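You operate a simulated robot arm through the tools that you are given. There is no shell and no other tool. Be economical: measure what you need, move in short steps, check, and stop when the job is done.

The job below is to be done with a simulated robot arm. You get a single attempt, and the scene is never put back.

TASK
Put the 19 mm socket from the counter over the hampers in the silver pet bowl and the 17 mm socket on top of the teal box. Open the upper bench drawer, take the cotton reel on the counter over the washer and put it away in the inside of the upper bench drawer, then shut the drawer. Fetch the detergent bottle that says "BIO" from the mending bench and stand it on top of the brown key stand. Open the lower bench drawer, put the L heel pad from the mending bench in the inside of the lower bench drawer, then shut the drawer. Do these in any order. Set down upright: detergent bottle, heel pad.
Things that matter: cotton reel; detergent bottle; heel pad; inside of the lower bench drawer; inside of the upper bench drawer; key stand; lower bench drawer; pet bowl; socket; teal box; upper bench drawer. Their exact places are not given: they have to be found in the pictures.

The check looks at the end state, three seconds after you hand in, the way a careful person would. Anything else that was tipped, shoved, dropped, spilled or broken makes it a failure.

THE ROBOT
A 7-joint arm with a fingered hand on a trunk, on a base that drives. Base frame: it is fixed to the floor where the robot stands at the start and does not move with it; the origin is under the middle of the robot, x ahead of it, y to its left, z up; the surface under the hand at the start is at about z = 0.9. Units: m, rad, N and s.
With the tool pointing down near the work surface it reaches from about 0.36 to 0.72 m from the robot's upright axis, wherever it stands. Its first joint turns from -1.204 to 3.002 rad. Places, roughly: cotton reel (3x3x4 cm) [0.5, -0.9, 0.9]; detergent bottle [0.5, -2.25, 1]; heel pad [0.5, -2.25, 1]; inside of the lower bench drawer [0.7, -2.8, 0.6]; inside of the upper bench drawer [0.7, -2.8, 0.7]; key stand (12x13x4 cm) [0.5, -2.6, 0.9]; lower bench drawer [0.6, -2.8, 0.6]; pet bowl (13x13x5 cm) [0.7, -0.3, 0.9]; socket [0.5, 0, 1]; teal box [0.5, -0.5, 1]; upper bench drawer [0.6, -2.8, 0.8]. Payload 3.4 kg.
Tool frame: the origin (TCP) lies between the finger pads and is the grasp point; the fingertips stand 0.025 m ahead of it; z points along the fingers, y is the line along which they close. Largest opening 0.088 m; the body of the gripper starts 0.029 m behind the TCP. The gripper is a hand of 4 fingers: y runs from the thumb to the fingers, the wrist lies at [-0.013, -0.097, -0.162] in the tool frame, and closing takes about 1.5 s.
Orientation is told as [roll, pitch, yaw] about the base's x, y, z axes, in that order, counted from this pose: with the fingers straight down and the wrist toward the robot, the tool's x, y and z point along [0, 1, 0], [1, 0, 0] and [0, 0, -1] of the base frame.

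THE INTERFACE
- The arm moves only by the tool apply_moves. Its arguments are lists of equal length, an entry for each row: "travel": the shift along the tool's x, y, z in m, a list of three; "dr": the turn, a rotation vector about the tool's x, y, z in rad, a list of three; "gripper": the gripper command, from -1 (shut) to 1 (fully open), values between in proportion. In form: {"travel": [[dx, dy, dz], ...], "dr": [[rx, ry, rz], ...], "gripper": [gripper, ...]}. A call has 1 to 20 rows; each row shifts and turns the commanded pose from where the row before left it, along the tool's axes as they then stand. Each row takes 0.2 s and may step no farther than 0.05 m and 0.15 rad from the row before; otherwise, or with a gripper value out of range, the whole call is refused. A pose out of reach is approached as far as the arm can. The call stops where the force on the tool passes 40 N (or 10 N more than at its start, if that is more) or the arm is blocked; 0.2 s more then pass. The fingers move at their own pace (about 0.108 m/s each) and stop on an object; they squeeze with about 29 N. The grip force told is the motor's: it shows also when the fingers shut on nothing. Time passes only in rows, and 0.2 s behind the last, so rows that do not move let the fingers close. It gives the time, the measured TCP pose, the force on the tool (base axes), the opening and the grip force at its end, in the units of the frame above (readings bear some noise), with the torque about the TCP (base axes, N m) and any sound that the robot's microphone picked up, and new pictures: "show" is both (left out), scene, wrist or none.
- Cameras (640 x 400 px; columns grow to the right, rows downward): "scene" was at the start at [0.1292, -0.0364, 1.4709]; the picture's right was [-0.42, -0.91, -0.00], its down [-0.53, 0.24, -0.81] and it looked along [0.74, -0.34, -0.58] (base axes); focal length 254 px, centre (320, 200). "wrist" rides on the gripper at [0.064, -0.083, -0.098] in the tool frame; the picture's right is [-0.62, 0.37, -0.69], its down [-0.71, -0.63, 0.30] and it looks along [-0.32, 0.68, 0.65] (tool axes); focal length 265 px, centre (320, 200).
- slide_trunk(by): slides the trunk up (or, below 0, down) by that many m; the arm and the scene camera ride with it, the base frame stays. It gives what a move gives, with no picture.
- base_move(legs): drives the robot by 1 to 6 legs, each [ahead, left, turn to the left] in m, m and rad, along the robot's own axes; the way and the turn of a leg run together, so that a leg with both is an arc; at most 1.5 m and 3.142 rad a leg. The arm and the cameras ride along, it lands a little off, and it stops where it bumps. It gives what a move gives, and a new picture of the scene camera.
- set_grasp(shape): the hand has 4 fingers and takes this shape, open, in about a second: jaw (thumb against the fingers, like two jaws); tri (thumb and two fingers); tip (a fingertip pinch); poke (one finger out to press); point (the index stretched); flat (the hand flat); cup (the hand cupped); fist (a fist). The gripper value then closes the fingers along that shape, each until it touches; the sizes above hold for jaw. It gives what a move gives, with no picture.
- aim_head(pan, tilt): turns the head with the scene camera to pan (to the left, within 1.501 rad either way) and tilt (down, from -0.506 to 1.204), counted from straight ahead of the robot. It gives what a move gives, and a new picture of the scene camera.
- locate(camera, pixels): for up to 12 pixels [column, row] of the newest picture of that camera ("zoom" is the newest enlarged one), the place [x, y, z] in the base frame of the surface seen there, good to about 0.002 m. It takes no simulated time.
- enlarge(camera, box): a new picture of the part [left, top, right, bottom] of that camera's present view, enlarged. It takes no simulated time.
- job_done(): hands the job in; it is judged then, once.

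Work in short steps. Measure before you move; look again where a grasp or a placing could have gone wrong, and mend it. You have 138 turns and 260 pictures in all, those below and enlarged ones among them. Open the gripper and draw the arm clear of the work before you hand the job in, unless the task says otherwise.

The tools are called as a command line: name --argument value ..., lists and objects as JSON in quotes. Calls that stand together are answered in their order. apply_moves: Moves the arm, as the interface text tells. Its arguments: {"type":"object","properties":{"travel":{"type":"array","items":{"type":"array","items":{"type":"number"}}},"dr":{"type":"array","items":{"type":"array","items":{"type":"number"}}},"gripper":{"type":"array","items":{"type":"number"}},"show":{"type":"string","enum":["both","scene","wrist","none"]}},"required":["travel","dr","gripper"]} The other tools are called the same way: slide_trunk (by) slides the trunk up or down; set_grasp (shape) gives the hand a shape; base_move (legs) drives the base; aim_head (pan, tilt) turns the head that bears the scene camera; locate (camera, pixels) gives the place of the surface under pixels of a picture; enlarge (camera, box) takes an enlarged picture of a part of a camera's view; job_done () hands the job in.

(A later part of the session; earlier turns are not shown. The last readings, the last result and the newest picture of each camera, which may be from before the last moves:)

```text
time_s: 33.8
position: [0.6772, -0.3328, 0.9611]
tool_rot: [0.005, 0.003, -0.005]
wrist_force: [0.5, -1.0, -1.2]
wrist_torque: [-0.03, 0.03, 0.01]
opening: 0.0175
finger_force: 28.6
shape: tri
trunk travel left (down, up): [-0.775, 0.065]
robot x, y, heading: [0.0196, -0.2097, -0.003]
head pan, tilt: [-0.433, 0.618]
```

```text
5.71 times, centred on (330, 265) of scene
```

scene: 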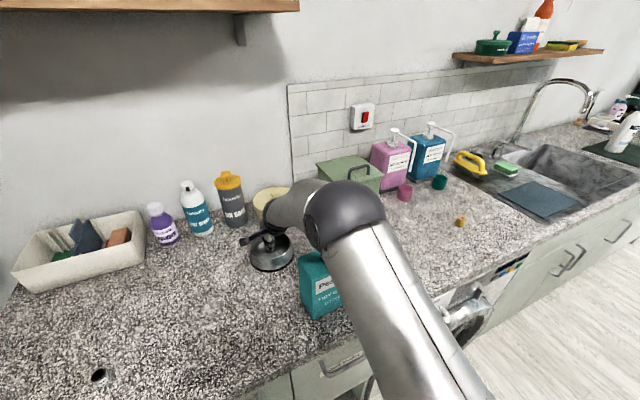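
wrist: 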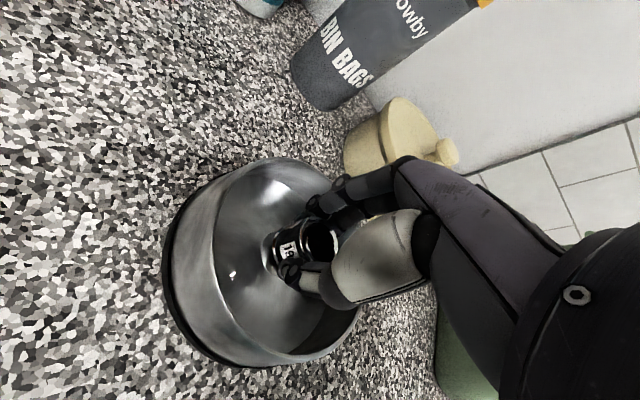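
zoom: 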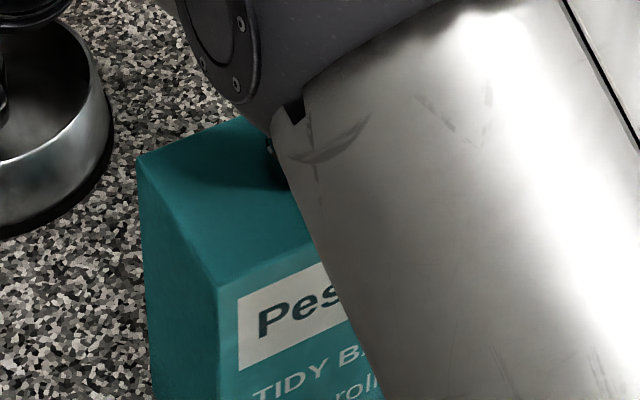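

The arm there is at z≈1.28, well above the socket. I lower 13 mm to contact, open partially, and rise straight.

apply_moves --travel '[[0, 0, 0.007], [0, 0, 0.006], [0, 0, 0], [0, 0, 0], [0, 0, 0], [0, 0, 0], [0, 0, -0.01], [0, 0, -0.02], [0, 0, -0.02], [0, 0, -0.03], [0, 0, -0.03], [0, 0, -0.03], [0, 0, 0]]' --dr '[[0, 0, 0], [0, 0, 0], [0, 0, 0], [0, 0, 0], [0, 0, 0], [0, 0, 0], [0, 0, 0], [0, 0, 0], [0, 0, 0], [0, 0, 0], [0, 0, 0], [0, 0, 0], [0, 0, 0]]' --gripper '[-1, -1, -0.5, -0.1, 0.1, 0.1, 0.1, 0.1, 0.1, 0.1, 0.1, 0.1, 0.1]'

```text
time_s: 36.6
position: [0.6772, -0.3353, 1.0895]
tool_rot: [0.004, 0.002, -0.005]
wrist_force: [-0.7, -0.2, -0.2]
wrist_torque: [0.01, -0.01, 0.03]
opening: 0.0478
finger_force: 0.1
shape: tri
trunk travel left (down, up): [-0.775, 0.065]
robot x, y, heading: [0.0196, -0.2057, -0.005]
head pan, tilt: [-0.433, 0.618]
```

scene: 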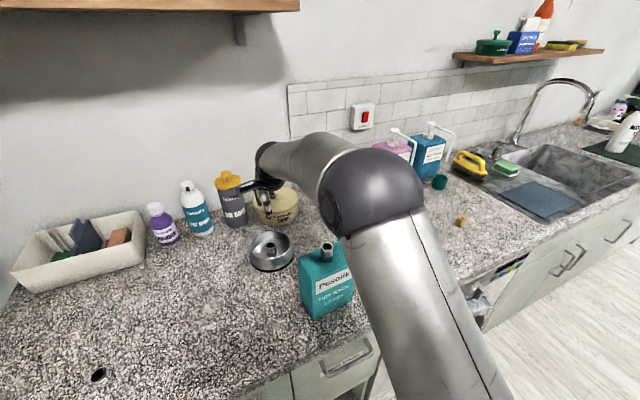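
wrist: 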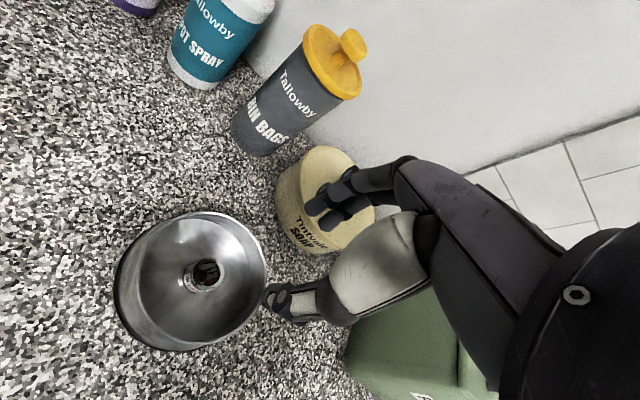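

Both sockets are placed. I raise and retract the arm, then turn the head right to survey the bench.

apply_moves --travel '[[0, -0.01, -0.03], [0, -0.02, -0.03], [-0.01, -0.02, -0.03], [-0.01, -0.03, -0.02], [-0.01, -0.03, -0.02], [-0.01, -0.03, 0], [-0.01, -0.03, 0], [-0.01, -0.02, 0], [0, 0, 0]]' --dr '[[0, 0, 0], [0, 0, 0], [0, 0, 0], [0, 0, 0], [0, 0, 0], [0, 0, 0], [0, 0, 0], [0, 0, 0], [0, 0, 0]]' --gripper '[0.3, 0.6, 1, 1, 1, 1, 1, 1, 1]' --show "none"

aim_head --pan -1.2 --tilt 0.45

```text
time_s: 38.6
position: [0.4889, -0.3956, 1.2207]
tool_rot: [0.006, 0.003, -0.005]
wrist_force: [0.7, 0.0, -0.1]
wrist_torque: [0.0, 0.0, 0.03]
opening: 0.0877
finger_force: 0.1
shape: tri
out of reach, approached as far as the arm can: row 6
trunk travel left (down, up): [-0.775, 0.065]
robot x, y, heading: [0.0168, -0.2031, -0.008]
head pan, tilt: [-0.433, 0.618]
```

```text
time_s: 39.7
position: [0.4896, -0.3954, 1.2198]
tool_rot: [0.006, 0.004, -0.006]
wrist_force: [1.0, 0.2, 0.0]
wrist_torque: [-0.03, -0.02, 0.04]
opening: 0.0874
finger_force: 0.0
shape: tri
trunk travel left (down, up): [-0.775, 0.065]
robot x, y, heading: [0.0227, -0.2029, -0.002]
head pan, tilt: [-1.201, 0.45]
```

scene: 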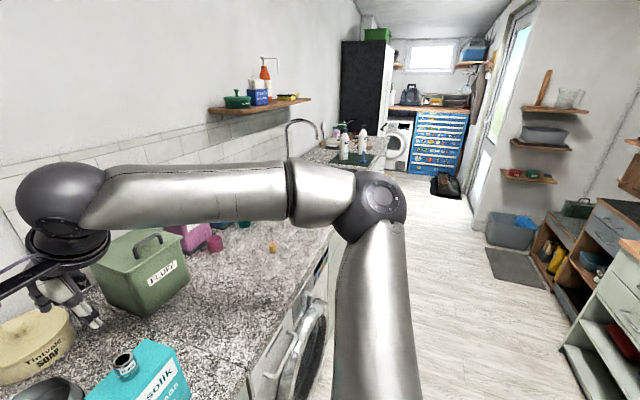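

The aisle is free. I drive right about 1.3 m in the direction of the bench to look at it.

base_move --legs '[[-0.03, -1.3, 0]]'

```text
time_s: 46.2
position: [0.4617, -1.6916, 1.2199]
tool_rot: [0.006, 0.004, 0.005]
wrist_force: [0.2, 0.3, -0.2]
wrist_torque: [-0.03, 0.01, -0.03]
opening: 0.0878
finger_force: 0.1
shape: tri
trunk travel left (down, up): [-0.775, 0.065]
robot x, y, heading: [-0.0122, -1.504, 0.003]
head pan, tilt: [-1.201, 0.45]
```

scene: 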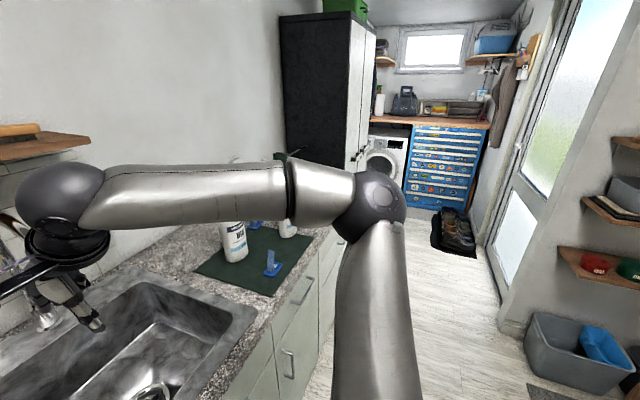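

The green mat with bottles is the mending bench area. I drive another 0.6 m and pan the head to look at it.

base_move --legs '[[0, -0.65, 0]]'

aim_head --pan -0.35 --tilt 0.65

```text
time_s: 49.9
position: [0.4551, -2.3704, 1.2204]
tool_rot: [0.004, 0.004, -0.01]
wrist_force: [-1.2, -0.2, -0.4]
wrist_torque: [-0.02, 0.01, -0.03]
opening: 0.0879
finger_force: 0.0
shape: tri
trunk travel left (down, up): [-0.775, 0.065]
robot x, y, heading: [-0.0142, -2.1716, -0.012]
head pan, tilt: [-1.201, 0.45]
```

scene: 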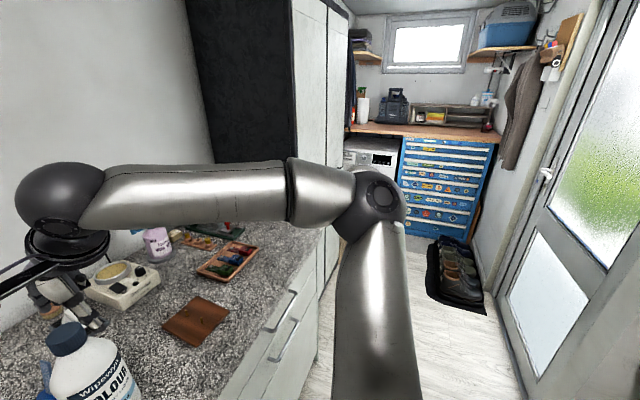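

```text
time_s: 51.1
position: [0.4552, -2.3704, 1.2201]
tool_rot: [0.005, 0.004, -0.012]
wrist_force: [0.3, -0.1, -0.6]
wrist_torque: [0.02, 0.03, 0.01]
opening: 0.0877
finger_force: 0.0
shape: tri
trunk travel left (down, up): [-0.775, 0.065]
robot x, y, heading: [-0.012, -2.1808, -0.011]
head pan, tilt: [-0.351, 0.649]
```

scene: 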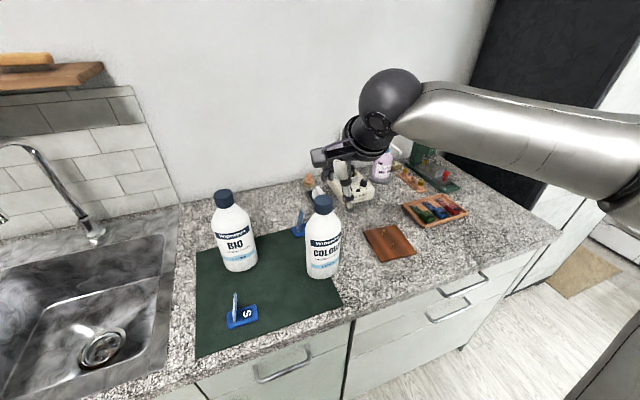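

BIO bottle at (235,230), COLOUR at (323,240), heel pads at (240,312, "S") and (300,222), brown key stand at (388,242), drawers at lower right. I zoom in on them.

enlarge --camera "scene" --box '[285, 160, 405, 285]'

enlarge --camera "scene" --box '[360, 190, 480, 330]'

locate --camera "scene" --pixels '[[223, 196], [240, 268], [299, 222], [306, 234], [296, 234], [372, 230], [405, 232], [378, 260], [412, 252], [320, 278], [235, 306], [240, 325]]'

```text
3.20 times, centred on (345, 222) of scene
```

zoom: 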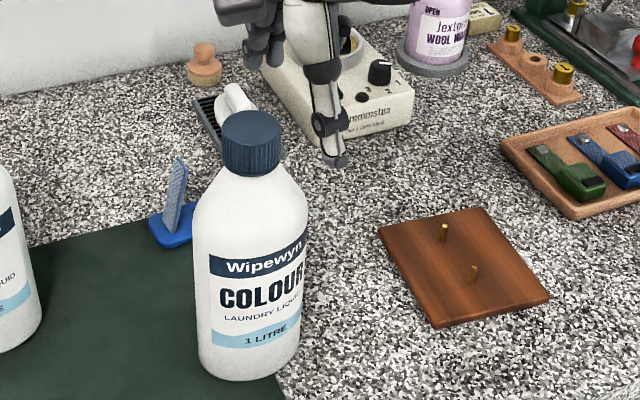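

```text
2.86 times, centred on (420, 260) of scene
```

zoom: 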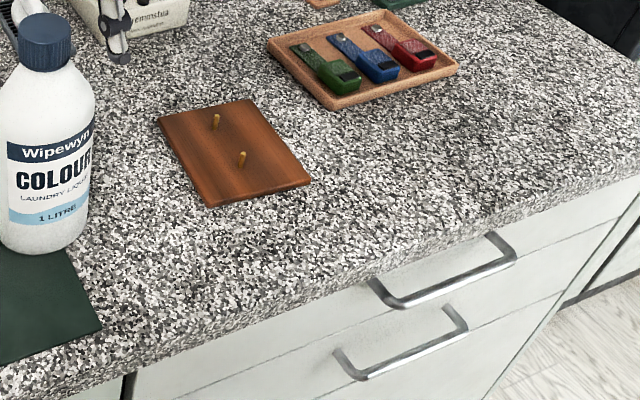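

```text
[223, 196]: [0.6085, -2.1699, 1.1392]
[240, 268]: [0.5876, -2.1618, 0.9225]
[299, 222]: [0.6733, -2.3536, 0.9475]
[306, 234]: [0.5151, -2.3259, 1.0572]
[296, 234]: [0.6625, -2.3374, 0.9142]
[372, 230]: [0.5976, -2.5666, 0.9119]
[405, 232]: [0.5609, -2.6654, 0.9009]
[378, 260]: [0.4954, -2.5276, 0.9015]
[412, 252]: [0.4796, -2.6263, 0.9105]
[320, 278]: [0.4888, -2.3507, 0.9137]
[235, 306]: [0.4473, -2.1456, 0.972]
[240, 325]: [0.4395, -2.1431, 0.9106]
```

The stand is a thin plate with two pegs. I measure plate corners, the pegs and the bottle details.

enlarge --camera "scene" --box '[355, 215, 425, 265]'

locate --camera "zoom" --pixels '[[85, 142], [335, 88], [500, 320], [210, 385], [240, 125], [242, 165], [312, 225], [312, 262], [290, 240], [150, 200], [400, 280], [240, 300]]'

enlarge --camera "scene" --box '[200, 180, 270, 280]'

```text
8.00 times, centred on (390, 240) of scene
```

zoom: 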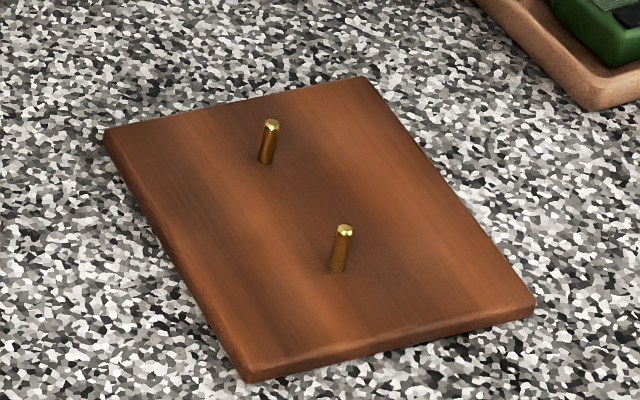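

```text
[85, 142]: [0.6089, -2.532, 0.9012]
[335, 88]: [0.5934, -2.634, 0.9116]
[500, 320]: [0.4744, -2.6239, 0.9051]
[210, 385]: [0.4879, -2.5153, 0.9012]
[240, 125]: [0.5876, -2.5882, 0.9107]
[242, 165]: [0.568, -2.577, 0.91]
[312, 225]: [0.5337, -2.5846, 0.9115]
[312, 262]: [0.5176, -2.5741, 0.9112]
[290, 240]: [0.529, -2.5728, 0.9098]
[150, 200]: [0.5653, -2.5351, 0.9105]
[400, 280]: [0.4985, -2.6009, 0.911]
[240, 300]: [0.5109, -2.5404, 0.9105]
```

```text
4.00 times, centred on (235, 230) of scene
```

zoom: 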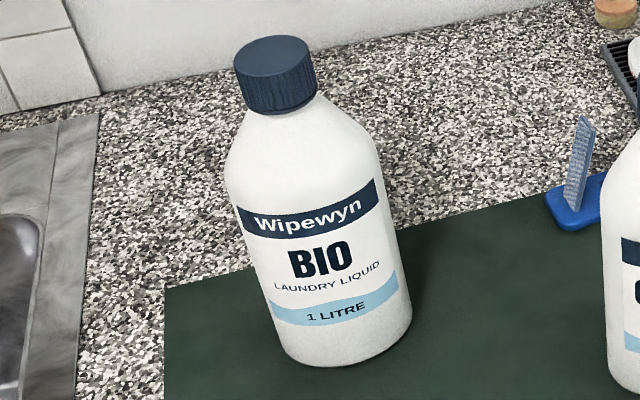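

I re-zoom on the stand to locate its pegs and corners exactly.

enlarge --camera "scene" --box '[355, 215, 425, 265]'

locate --camera "zoom" --pixels '[[112, 132], [358, 82], [528, 300], [245, 367], [272, 125], [266, 163], [344, 230], [336, 270], [268, 145], [340, 250], [200, 180], [420, 240]]'

```text
8.00 times, centred on (390, 240) of scene
```

zoom: 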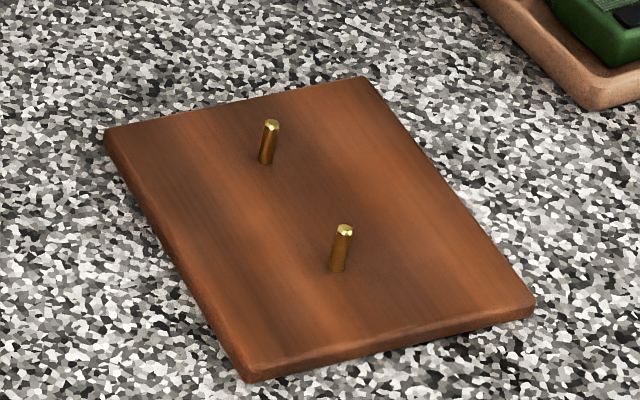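

```text
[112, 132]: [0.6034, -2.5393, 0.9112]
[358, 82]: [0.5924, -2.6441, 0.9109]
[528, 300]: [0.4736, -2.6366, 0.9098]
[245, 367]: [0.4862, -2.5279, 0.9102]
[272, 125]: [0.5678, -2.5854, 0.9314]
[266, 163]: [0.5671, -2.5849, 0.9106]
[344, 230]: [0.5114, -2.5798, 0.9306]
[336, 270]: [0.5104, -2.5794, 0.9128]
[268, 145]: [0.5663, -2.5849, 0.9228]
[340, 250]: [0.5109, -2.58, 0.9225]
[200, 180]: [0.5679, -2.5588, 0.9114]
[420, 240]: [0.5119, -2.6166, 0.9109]
```

Pegs are 20 mm high at (0.567,-2.585) and (0.511,-2.580). I measure the BIO bottle's outline.

enlarge --camera "scene" --box '[200, 180, 270, 280]'

locate --camera "zoom" --pixels '[[242, 55], [312, 52], [273, 40], [277, 75], [235, 200], [310, 195], [378, 175], [275, 330], [345, 355], [408, 320], [343, 300], [280, 105]]'

```text
4.00 times, centred on (235, 230) of scene
```

zoom: 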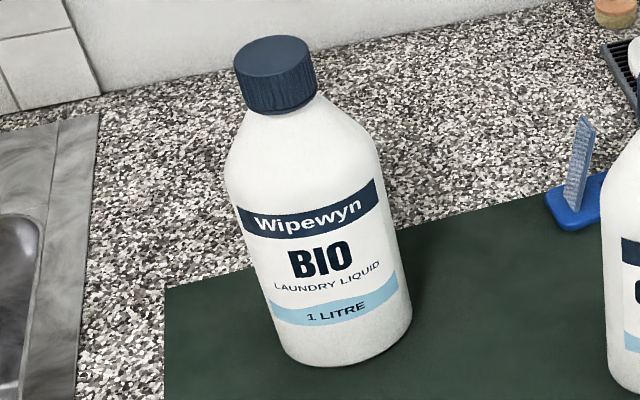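

```text
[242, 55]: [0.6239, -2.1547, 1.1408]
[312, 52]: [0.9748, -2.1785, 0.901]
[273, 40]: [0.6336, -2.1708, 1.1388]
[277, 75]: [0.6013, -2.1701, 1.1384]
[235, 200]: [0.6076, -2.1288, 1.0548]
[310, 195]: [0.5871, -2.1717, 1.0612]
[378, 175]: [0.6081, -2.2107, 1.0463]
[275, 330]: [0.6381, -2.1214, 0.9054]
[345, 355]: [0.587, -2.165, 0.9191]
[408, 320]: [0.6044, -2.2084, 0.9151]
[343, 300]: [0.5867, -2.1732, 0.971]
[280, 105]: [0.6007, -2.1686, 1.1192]
```

BIO: cap centre ≈(0.619,-2.172), top z 1.14, body about 83×66 mm. I set the jaw shape, drive slightly ahead and left, and look again.

set_grasp --shape "jaw"

base_move --legs '[[0.03, 0.12, 0]]'

```text
time_s: 52.0
position: [0.4559, -2.3693, 1.2205]
tool_rot: [0.005, 0.004, -0.012]
wrist_force: [0.4, 0.0, -0.3]
wrist_torque: [0.01, -0.02, -0.02]
opening: 0.0878
finger_force: 0.0
shape: jaw
trunk travel left (down, up): [-0.775, 0.065]
robot x, y, heading: [-0.0129, -2.175, -0.016]
head pan, tilt: [-0.351, 0.649]
```

```text
time_s: 53.2
position: [0.4873, -2.2535, 1.221]
tool_rot: [0.004, 0.004, -0.012]
wrist_force: [0.5, 0.4, -0.5]
wrist_torque: [-0.02, 0.01, 0.01]
opening: 0.0879
finger_force: 0.1
shape: jaw
trunk travel left (down, up): [-0.775, 0.065]
robot x, y, heading: [0.0186, -2.0575, -0.009]
head pan, tilt: [-0.351, 0.649]
```

scene: 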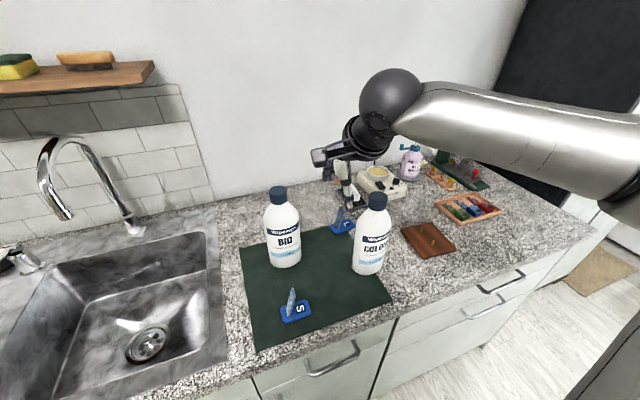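

I rotate the hand to yaw -0.785 in place, rising slightly over the bottle tops.

apply_moves --travel '[[0.01, 0.01, -0.01], [0.01, 0.01, -0.01], [0.01, 0, 0], [0.01, 0, 0], [0.01, 0, 0], [0.01, 0, 0], [0, 0, 0]]' --dr '[[0, 0, 0.13], [0, 0, 0.13], [0, 0, 0.13], [0, 0, 0.13], [0, 0, 0.13], [0, 0, 0.123], [0, 0, 0]]' --gripper '[1, 1, 1, 1, 1, 1, 1]'

```text
time_s: 54.9
position: [0.5258, -2.202, 1.2393]
tool_rot: [0.001, 0.003, -0.789]
wrist_force: [0.3, -1.0, -1.0]
wrist_torque: [0.03, -0.01, 0.03]
opening: 0.0879
finger_force: 0.0
shape: jaw
trunk travel left (down, up): [-0.775, 0.065]
robot x, y, heading: [0.0173, -2.0624, -0.011]
head pan, tilt: [-0.351, 0.649]
```

scene: 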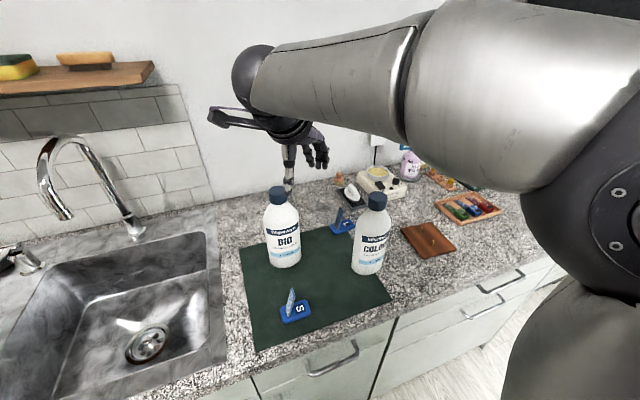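
wrist: 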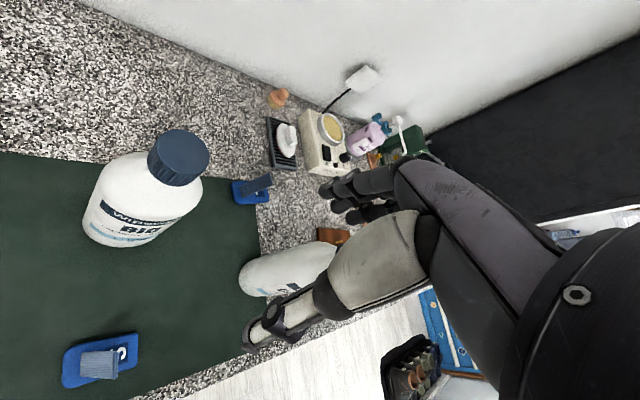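

Good pose. I locate the cap and the L pad from the wrist view.

locate --camera "wrist" --pixels '[[185, 148], [165, 140], [208, 150], [190, 132], [182, 165], [100, 200], [160, 240], [193, 205]]'

enlarge --camera "wrist" --box '[60, 120, 280, 260]'

```text
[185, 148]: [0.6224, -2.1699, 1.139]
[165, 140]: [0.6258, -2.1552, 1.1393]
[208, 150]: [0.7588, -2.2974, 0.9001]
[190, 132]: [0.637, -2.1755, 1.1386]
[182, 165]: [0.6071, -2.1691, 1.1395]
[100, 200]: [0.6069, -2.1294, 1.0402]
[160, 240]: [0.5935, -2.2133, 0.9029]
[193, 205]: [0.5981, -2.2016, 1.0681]
```

```text
2.86 times, centred on (170, 190) of wrist
```

zoom: 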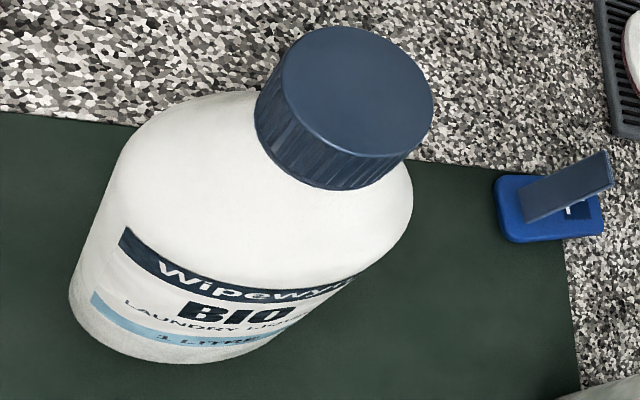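

Cap centre (0.6215,-2.171). I move over it at height, in small steps.

apply_moves --travel '[[0.03, 0.015, 0], [0.03, 0.015, 0], [0.03, 0.0157, 0], [0, 0, 0.02], [0, 0, 0]]' --dr '[[0, 0, 0], [0, 0, 0], [0, 0, 0], [0, 0, 0], [0, 0, 0]]' --gripper '[1, 1, 1, 1, 1]'

```text
time_s: 56.0
position: [0.623, -2.1704, 1.2202]
tool_rot: [0.001, 0.005, -0.785]
wrist_force: [0.3, 0.2, -0.1]
wrist_torque: [0.0, -0.02, 0.0]
opening: 0.0879
finger_force: 0.0
shape: jaw
trunk travel left (down, up): [-0.775, 0.065]
robot x, y, heading: [0.0155, -2.0617, -0.009]
head pan, tilt: [-0.351, 0.649]
```

scene: 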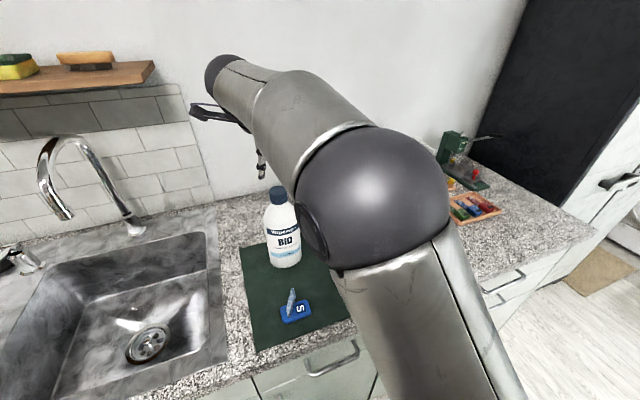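
wrist: 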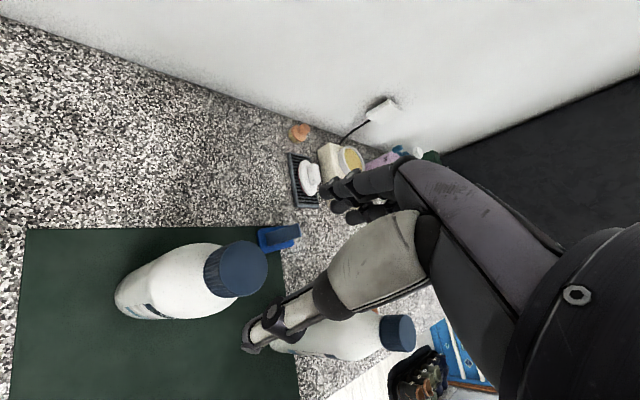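

I check the forearm/elbow height against the COLOUR bottle before lowering.

locate --camera "scene" --pixels '[[325, 255], [312, 230], [300, 180], [262, 140], [380, 260], [445, 210], [350, 272]]'

locate --camera "wrist" --pixels '[[400, 333], [385, 333], [270, 330], [330, 310]]'

```text
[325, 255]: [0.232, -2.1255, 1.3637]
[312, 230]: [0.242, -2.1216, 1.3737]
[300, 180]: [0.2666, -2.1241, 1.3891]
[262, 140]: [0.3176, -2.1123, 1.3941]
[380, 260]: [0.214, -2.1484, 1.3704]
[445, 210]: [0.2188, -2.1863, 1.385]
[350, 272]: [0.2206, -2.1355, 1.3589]
```

```text
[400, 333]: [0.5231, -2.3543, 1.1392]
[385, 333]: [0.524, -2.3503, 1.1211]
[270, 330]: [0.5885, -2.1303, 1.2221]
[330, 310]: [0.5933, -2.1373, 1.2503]
```

The elbow is well away. I descend onto the cap to TCP z≈1.127.

apply_moves --travel '[[0, -0.001, 0.025], [0, 0, 0.025], [0, 0, 0.025], [0, 0, 0.018], [0, 0, 0]]' --dr '[[0, 0, 0], [0, 0, 0], [0, 0, 0], [0, 0, 0], [0, 0, 0]]' --gripper '[1, 1, 1, 1, 1]' --show "wrist"

```text
time_s: 57.2
position: [0.6224, -2.1697, 1.1282]
tool_rot: [0.004, 0.006, -0.788]
wrist_force: [-0.4, -0.4, -0.3]
wrist_torque: [0.0, -0.02, -0.04]
opening: 0.0881
finger_force: 0.1
shape: jaw
trunk travel left (down, up): [-0.775, 0.065]
robot x, y, heading: [0.0201, -2.0601, -0.01]
head pan, tilt: [-0.351, 0.649]
```

wrist: 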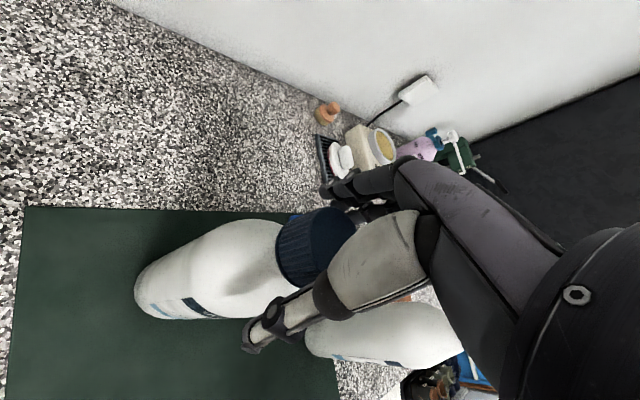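

The cap sits between thumb and fingers. I close gradually.

apply_moves --travel '[[0, 0, 0], [0, 0, 0], [0, 0, 0], [0, 0, 0], [0, 0, 0], [0, 0, 0], [0, 0, 0], [0, 0, 0], [0, 0, 0]]' --dr '[[0, 0, 0], [0, 0, 0], [0, 0, 0], [0, 0, 0], [0, 0, 0], [0, 0, 0], [0, 0, 0], [0, 0, 0], [0, 0, 0]]' --gripper '[0.6, 0.3, 0.1, -0.1, -0.5, -1, -1, -1, -1]' --show "wrist"

```text
time_s: 59.2
position: [0.6231, -2.1705, 1.128]
tool_rot: [0.003, 0.007, -0.786]
wrist_force: [0.0, 0.0, 0.3]
wrist_torque: [-0.28, -0.17, 0.02]
opening: 0.0298
finger_force: 29.3
shape: jaw
trunk travel left (down, up): [-0.775, 0.065]
robot x, y, heading: [0.0184, -2.0632, -0.013]
head pan, tilt: [-0.351, 0.649]
```

wrist: 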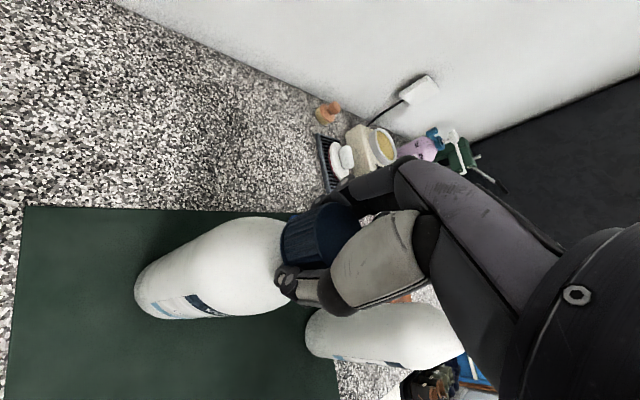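

Grip is firm. I lift 0.1 m slowly.

apply_moves --travel '[[0, 0, -0.01], [0, 0, -0.015], [0, 0, -0.02], [0, 0, -0.02], [0, 0, -0.02], [0, 0, -0.015], [0, 0, 0]]' --dr '[[0, 0, 0], [0, 0, 0], [0, 0, 0], [0, 0, 0], [0, 0, 0], [0, 0, 0], [0, 0, 0]]' --gripper '[-1, -1, -1, -1, -1, -1, -1]'

```text
time_s: 60.9
position: [0.6225, -2.1702, 1.2236]
tool_rot: [0.001, 0.007, -0.782]
wrist_force: [-0.6, -0.2, -9.9]
wrist_torque: [-0.05, -0.02, 0.01]
opening: 0.0298
finger_force: 28.9
shape: jaw
trunk travel left (down, up): [-0.775, 0.065]
robot x, y, heading: [0.0181, -2.0599, -0.01]
head pan, tilt: [-0.351, 0.649]
```

scene: 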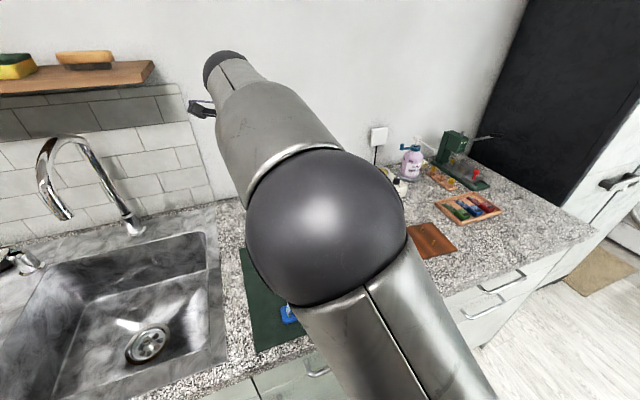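
wrist: 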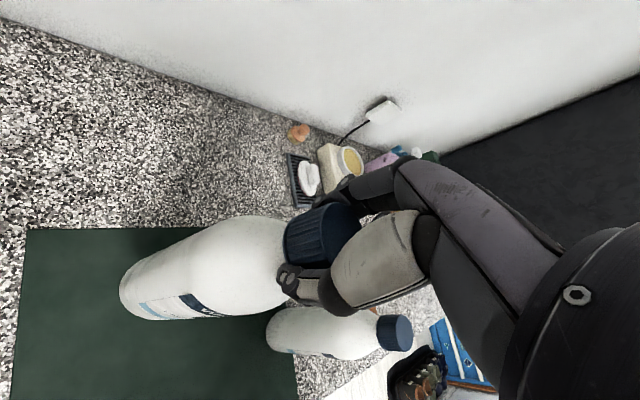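

The bottle is held upright (9.9 N). I raise the trunk a bit and look right to check the aisle depth before backing.

slide_trunk --by 0.04

aim_head --pan -1.5 --tilt 0.6

locate --camera "scene" --pixels '[[560, 380], [620, 380], [560, 300], [500, 250], [620, 300], [630, 390], [540, 200]]'

```text
time_s: 61.7
position: [0.6235, -2.1705, 1.264]
tool_rot: [0.001, 0.01, -0.787]
wrist_force: [-0.1, 0.0, -9.7]
wrist_torque: [-0.04, -0.02, -0.03]
opening: 0.0299
finger_force: 28.9
shape: jaw
trunk travel left (down, up): [-0.815, 0.025]
robot x, y, heading: [0.0212, -2.0583, -0.011]
head pan, tilt: [-0.351, 0.649]
```

```text
time_s: 63.0
position: [0.6216, -2.171, 1.2639]
tool_rot: [-0.001, 0.008, -0.786]
wrist_force: [-0.3, -0.3, -10.7]
wrist_torque: [-0.05, -0.01, 0.0]
opening: 0.0296
finger_force: 28.4
shape: jaw
trunk travel left (down, up): [-0.815, 0.025]
robot x, y, heading: [0.0172, -2.0574, -0.015]
head pan, tilt: [-1.499, 0.6]
```

scene: 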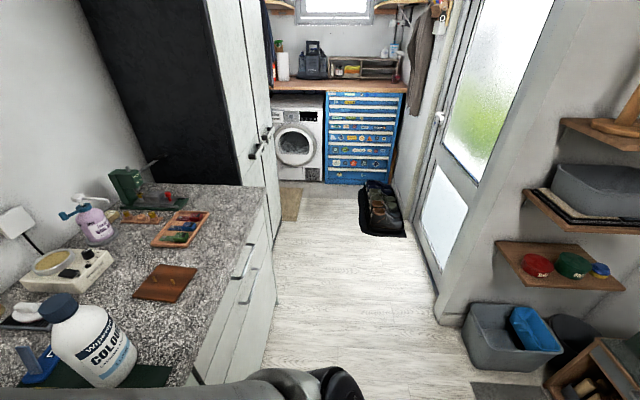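

```text
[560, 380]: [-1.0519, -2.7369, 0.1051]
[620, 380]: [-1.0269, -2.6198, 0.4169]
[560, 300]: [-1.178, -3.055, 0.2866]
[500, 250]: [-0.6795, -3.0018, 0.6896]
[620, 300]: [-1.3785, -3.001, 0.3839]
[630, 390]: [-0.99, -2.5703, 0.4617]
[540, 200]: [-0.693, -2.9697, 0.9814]
```

The aisle is open to x≈-0.68. I back up 0.27 m, then go right 0.66 m with the bottle.

base_move --legs '[[-0.27, 0, 0], [0, -0.66, 0.013]]'

```text
time_s: 68.2
position: [0.3497, -2.8214, 1.2643]
tool_rot: [0.002, 0.008, -0.771]
wrist_force: [0.3, 0.0, -10.4]
wrist_torque: [-0.09, 0.03, 0.01]
opening: 0.0296
finger_force: 29.3
shape: jaw
trunk travel left (down, up): [-0.815, 0.025]
robot x, y, heading: [-0.2572, -2.7172, 0.004]
head pan, tilt: [-1.499, 0.6]
```

scene: 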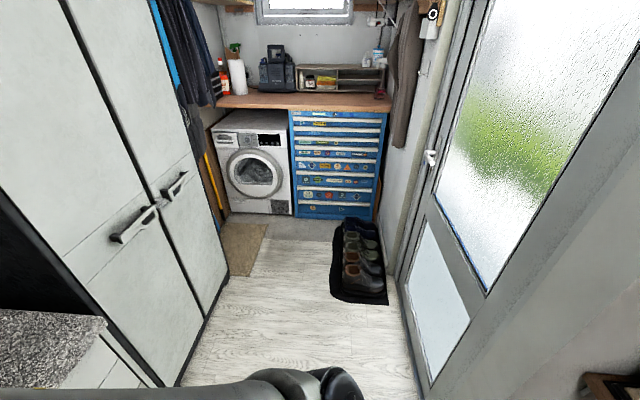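

I rotate the hand by +1.56 rad in the aisle, keeping position, and look ahead.

apply_moves --travel '[[0, 0, 0], [0, 0, 0], [0, 0, 0], [0, 0, 0], [0, 0, 0], [0, 0, 0], [0, 0, 0], [0, 0, 0], [0, 0, 0], [0, 0, 0], [0, 0, 0], [0, 0, 0], [0, 0, 0], [0, 0, 0], [0, 0, 0]]' --dr '[[0, 0, -0.11], [0, 0, -0.11], [0, 0, -0.11], [0, 0, -0.11], [0, 0, -0.11], [0, 0, -0.11], [0, 0, -0.11], [0, 0, -0.11], [0, 0, -0.11], [0, 0, -0.11], [0, 0, -0.11], [0, 0, -0.11], [0, 0, -0.11], [0, 0, -0.11], [0, 0, 0]]' --gripper '[-1, -1, -1, -1, -1, -1, -1, -1, -1, -1, -1, -1, -1, -1, -1]' --show "none"

aim_head --pan 0.1 --tilt 0.6

```text
time_s: 71.4
position: [0.3497, -2.8214, 1.2648]
tool_rot: [0.007, 0.0, 0.77]
wrist_force: [0.2, 0.7, -10.1]
wrist_torque: [-0.04, -0.04, 0.01]
opening: 0.0291
finger_force: 28.9
shape: jaw
trunk travel left (down, up): [-0.815, 0.025]
robot x, y, heading: [-0.2576, -2.7176, 0.001]
head pan, tilt: [-1.499, 0.6]
```

```text
time_s: 73.1
position: [0.349, -2.8218, 1.2646]
tool_rot: [0.006, 0.001, 0.768]
wrist_force: [0.4, -0.5, -10.8]
wrist_torque: [-0.02, -0.1, -0.01]
opening: 0.0294
finger_force: 28.9
shape: jaw
trunk travel left (down, up): [-0.815, 0.025]
robot x, y, heading: [-0.2563, -2.7173, 0.003]
head pan, tilt: [0.099, 0.6]
```

scene: 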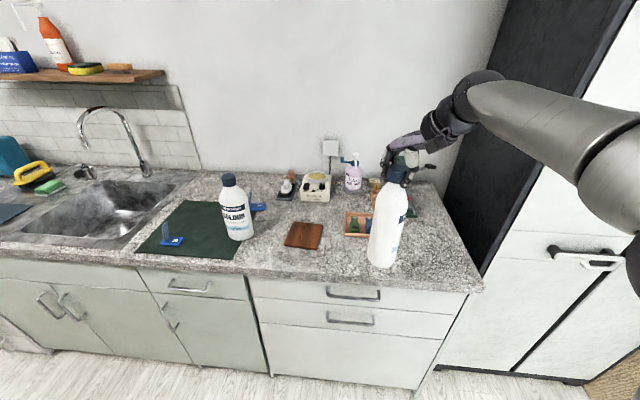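

I shift the arm 0.12 m left, trim yaw to match the peg line, then drive left 0.08 m and ahead 0.17 m, still high above the stand.

apply_moves --travel '[[0.0215, 0.0209, 0], [0.0215, 0.0209, 0], [0.0215, 0.0209, 0], [0.0215, 0.0209, 0], [0, 0, 0], [0, 0, 0]]' --dr '[[0, 0, 0], [0, 0, 0], [0, 0, 0], [0, 0, 0], [0, 0, 0.075], [0, 0, 0]]' --gripper '[-1, -1, -1, -1, -1, -1]' --show "none"

base_move --legs '[[0, 0.08, 0], [0.17, 0, 0]]'

```text
time_s: 74.5
position: [0.3516, -2.7015, 1.2657]
tool_rot: [0.007, 0.001, 0.693]
wrist_force: [-0.6, 0.3, -10.8]
wrist_torque: [-0.03, -0.06, 0.0]
opening: 0.0294
finger_force: 29.2
shape: jaw
trunk travel left (down, up): [-0.815, 0.025]
robot x, y, heading: [-0.2573, -2.7208, -0.002]
head pan, tilt: [0.099, 0.6]
```

```text
time_s: 76.7
position: [0.5236, -2.6211, 1.2654]
tool_rot: [0.007, -0.001, 0.691]
wrist_force: [0.0, 0.9, -10.2]
wrist_torque: [-0.05, -0.07, 0.02]
opening: 0.0286
finger_force: 29.3
shape: jaw
trunk travel left (down, up): [-0.815, 0.025]
robot x, y, heading: [-0.0867, -2.6403, -0.001]
head pan, tilt: [0.099, 0.6]
```

scene: 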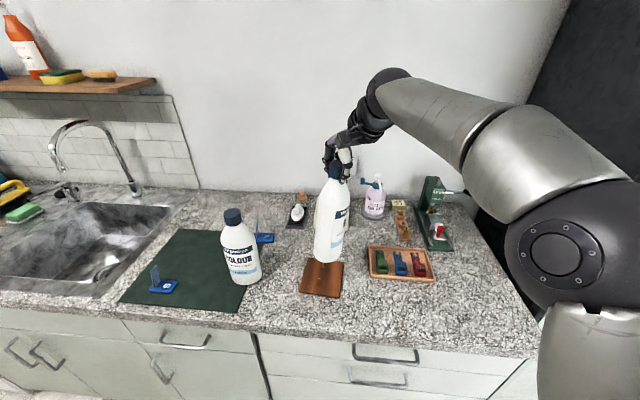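

Nearly above. I fine-adjust and lower until the bottom is just above the peg tops (TCP 1.168), then inspect.

apply_moves --travel '[[-0.0126, 0.0121, 0], [0, 0, 0.02], [0, 0, 0.02], [0, 0, 0.02], [0, 0, 0.02], [0, 0, 0.017], [0, 0, 0]]' --dr '[[0, 0, 0], [0, 0, 0], [0, 0, 0], [0, 0, 0], [0, 0, 0], [0, 0, 0], [0, 0, 0]]' --gripper '[-1, -1, -1, -1, -1, -1, -1]'

enlarge --camera "scene" --box '[280, 160, 400, 310]'

```text
time_s: 78.2
position: [0.5385, -2.6215, 1.1706]
tool_rot: [0.008, 0.002, 0.692]
wrist_force: [0.0, 0.5, -10.5]
wrist_torque: [-0.03, -0.1, 0.02]
opening: 0.0288
finger_force: 29.2
shape: jaw
trunk travel left (down, up): [-0.815, 0.025]
robot x, y, heading: [-0.0824, -2.6368, -0.001]
head pan, tilt: [0.099, 0.6]
```

scene: 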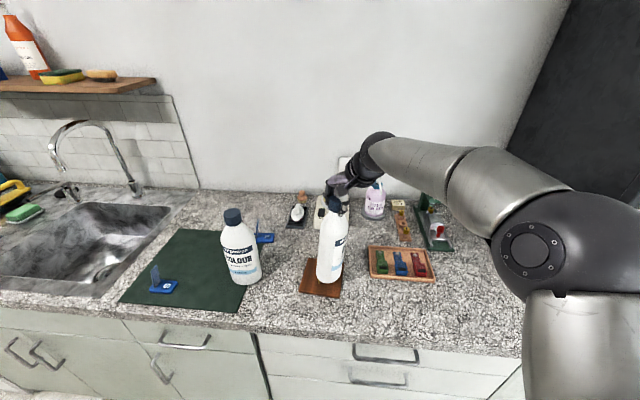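
wrist: 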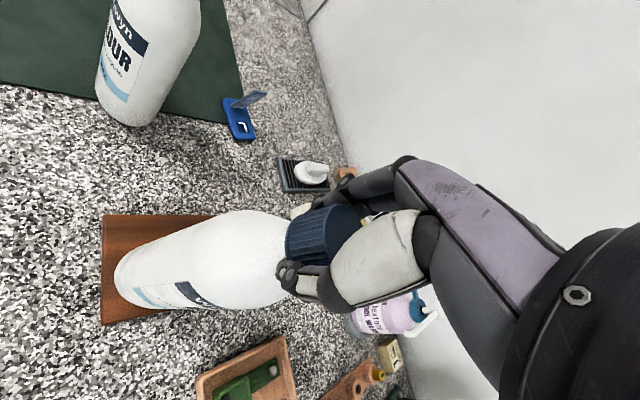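

```text
2.67 times, centred on (340, 235) of scene
```

zoom: 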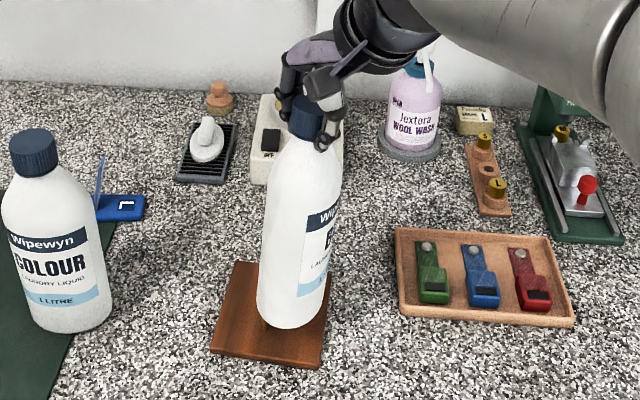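

L pad label confirmed at zoom (123,207). I measure the held bottle's base against the pegs.

locate --camera "zoom" --pixels '[[261, 300], [263, 250], [270, 200], [320, 300], [326, 280], [290, 325], [295, 300], [265, 324], [336, 200], [310, 200], [325, 340], [305, 115]]'

enlarge --camera "scene" --box '[295, 230, 355, 305]'

```text
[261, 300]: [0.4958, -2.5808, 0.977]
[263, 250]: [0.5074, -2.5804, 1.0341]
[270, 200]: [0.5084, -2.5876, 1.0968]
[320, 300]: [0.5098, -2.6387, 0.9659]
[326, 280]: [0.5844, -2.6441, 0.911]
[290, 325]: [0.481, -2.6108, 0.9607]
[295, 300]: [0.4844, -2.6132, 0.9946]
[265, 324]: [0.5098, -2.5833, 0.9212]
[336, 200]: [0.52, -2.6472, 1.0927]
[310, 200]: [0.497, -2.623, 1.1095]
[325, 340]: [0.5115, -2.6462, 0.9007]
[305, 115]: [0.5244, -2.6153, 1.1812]
```

```text
5.33 times, centred on (325, 268) of scene
```

zoom: 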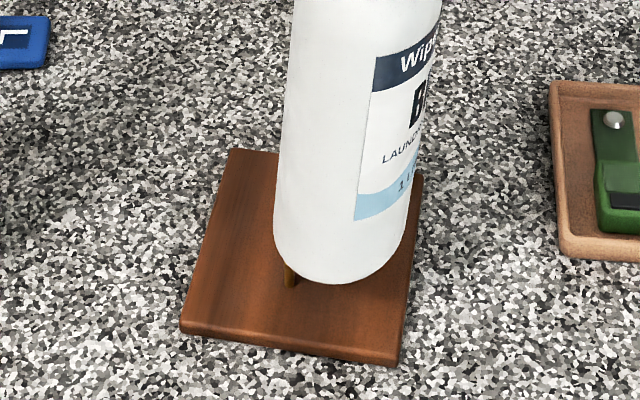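

The base appears offset toward the robot (front at x 0.481), suggesting the bottle hangs slightly tilted. I measure more points along its body.

locate --camera "zoom" --pixels '[[330, 270], [335, 220], [340, 170], [345, 110], [350, 50], [300, 250], [300, 150], [305, 50], [395, 250], [400, 210], [278, 220], [285, 110]]'

locate --camera "wrist" --pixels '[[130, 270], [160, 262], [190, 255], [220, 250], [250, 245], [130, 290], [170, 285], [210, 280], [250, 275], [150, 248], [200, 228], [180, 305]]'

```text
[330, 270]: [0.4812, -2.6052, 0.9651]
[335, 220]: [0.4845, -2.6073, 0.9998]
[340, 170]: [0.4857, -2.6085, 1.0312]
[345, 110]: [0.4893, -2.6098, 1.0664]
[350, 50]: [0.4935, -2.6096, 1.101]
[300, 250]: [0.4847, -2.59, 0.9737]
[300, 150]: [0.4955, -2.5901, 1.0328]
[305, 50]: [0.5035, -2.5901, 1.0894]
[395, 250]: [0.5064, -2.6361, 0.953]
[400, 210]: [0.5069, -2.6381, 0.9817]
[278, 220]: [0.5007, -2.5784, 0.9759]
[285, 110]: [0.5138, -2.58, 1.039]
```

```text
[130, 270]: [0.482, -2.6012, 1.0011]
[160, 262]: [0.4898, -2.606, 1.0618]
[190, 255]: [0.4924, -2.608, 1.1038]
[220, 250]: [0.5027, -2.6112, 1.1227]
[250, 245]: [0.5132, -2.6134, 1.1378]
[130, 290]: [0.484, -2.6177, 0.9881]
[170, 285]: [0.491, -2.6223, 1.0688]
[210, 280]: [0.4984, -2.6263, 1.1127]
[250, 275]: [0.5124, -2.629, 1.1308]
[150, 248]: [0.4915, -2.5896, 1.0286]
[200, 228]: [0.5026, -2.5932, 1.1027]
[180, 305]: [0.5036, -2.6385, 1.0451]
```

The bottle leans about 0.08 rad (pitch) and 0.067 rad (roll), a pivot about the finger line. I counter-rotate the hand, and recheck.

apply_moves --travel '[[0, 0, 0], [-0.003, -0.001, 0], [0, 0, 0], [0, 0, 0]]' --dr '[[-0.01, -0.05, 0], [-0.009, -0.053, 0], [0, 0, 0], [0, 0, 0]]' --gripper '[-1, -1, -1, -1]' --show "none"

enlarge --camera "scene" --box '[295, 190, 355, 305]'

locate --camera "zoom" --pixels '[[325, 300], [325, 270], [325, 240], [325, 200], [325, 150], [290, 250], [290, 200], [290, 150], [370, 250], [365, 200], [320, 318], [305, 310]]'

```text
time_s: 79.2
position: [0.5404, -2.6271, 1.1692]
tool_rot: [-0.096, -0.019, 0.692]
wrist_force: [-0.3, -0.3, -10.5]
wrist_torque: [0.01, 0.02, -0.01]
opening: 0.0287
finger_force: 29.2
shape: jaw
trunk travel left (down, up): [-0.815, 0.025]
robot x, y, heading: [-0.082, -2.6374, 0.001]
head pan, tilt: [0.099, 0.6]
```

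```text
3.48 times, centred on (325, 248) of scene
```

zoom: 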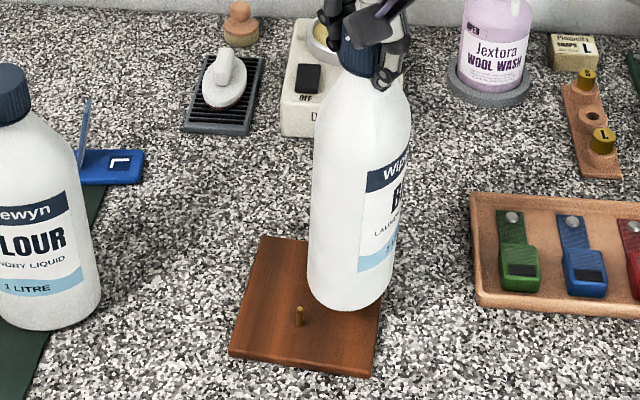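

```text
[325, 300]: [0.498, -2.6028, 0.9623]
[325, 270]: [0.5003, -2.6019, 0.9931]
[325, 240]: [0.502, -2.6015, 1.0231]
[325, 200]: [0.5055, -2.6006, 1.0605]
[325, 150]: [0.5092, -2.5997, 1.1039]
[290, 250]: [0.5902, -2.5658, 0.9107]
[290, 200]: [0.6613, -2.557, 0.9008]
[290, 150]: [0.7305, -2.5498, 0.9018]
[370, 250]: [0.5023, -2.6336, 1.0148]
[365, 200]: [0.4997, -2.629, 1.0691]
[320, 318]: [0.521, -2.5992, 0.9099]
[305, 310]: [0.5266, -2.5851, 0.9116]
```

Mostly upright now; a small residual roll (~0.04) remains. I correct it and lower to 4 mm above the plate.

apply_moves --travel '[[0.0015, 0.0013, 0], [0, 0, 0.01], [0, 0, 0.01], [0, 0, 0]]' --dr '[[0.025, -0.031, 0], [0, 0, 0], [0, 0, 0], [0, 0, 0]]' --gripper '[-1, -1, -1, -1]'

enlarge --camera "scene" --box '[295, 230, 355, 305]'

locate --camera "zoom" --pixels '[[340, 290], [340, 250], [340, 200], [340, 150], [340, 100], [385, 250], [385, 200], [385, 150], [310, 250], [310, 200], [310, 150], [310, 100]]'

```text
time_s: 80.2
position: [0.5439, -2.6254, 1.1498]
tool_rot: [-0.125, 0.006, 0.69]
wrist_force: [-0.2, 0.2, -10.8]
wrist_torque: [0.05, -0.01, 0.02]
opening: 0.0286
finger_force: 28.8
shape: jaw
trunk travel left (down, up): [-0.815, 0.025]
robot x, y, heading: [-0.082, -2.6358, 0.001]
head pan, tilt: [0.099, 0.6]
```

scene: 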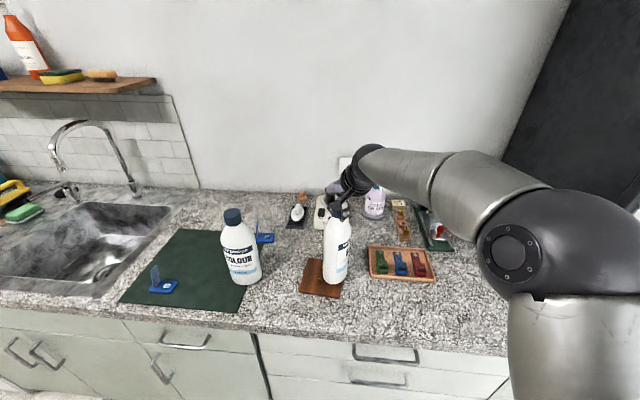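
wrist: 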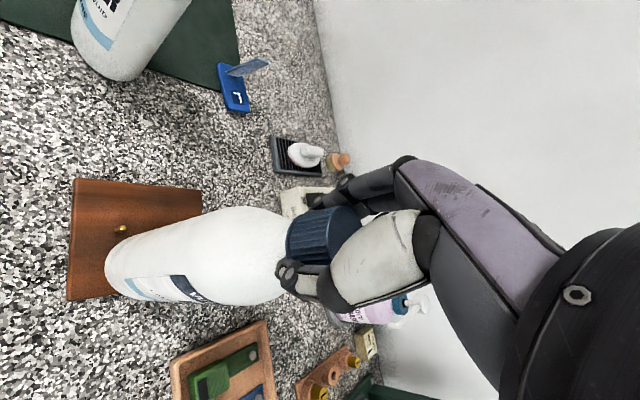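

```text
5.33 times, centred on (325, 268) of scene
```

zoom: 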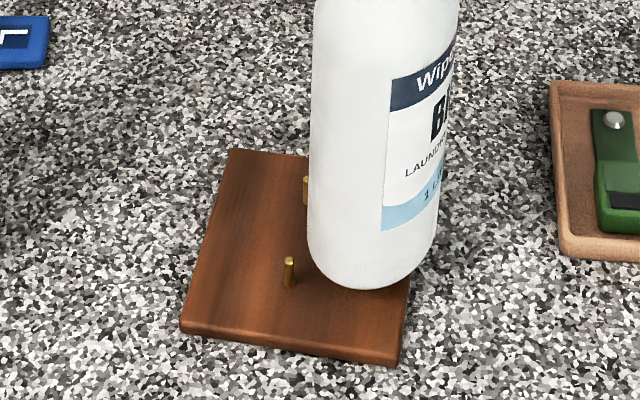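

```text
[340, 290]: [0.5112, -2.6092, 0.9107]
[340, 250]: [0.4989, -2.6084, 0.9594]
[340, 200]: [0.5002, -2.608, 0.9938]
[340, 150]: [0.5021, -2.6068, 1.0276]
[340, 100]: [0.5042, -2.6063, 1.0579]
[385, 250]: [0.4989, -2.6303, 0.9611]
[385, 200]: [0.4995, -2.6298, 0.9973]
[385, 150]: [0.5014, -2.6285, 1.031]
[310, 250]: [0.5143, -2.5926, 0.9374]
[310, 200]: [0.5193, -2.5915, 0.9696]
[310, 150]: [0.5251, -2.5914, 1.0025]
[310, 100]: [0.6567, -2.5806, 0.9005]
```

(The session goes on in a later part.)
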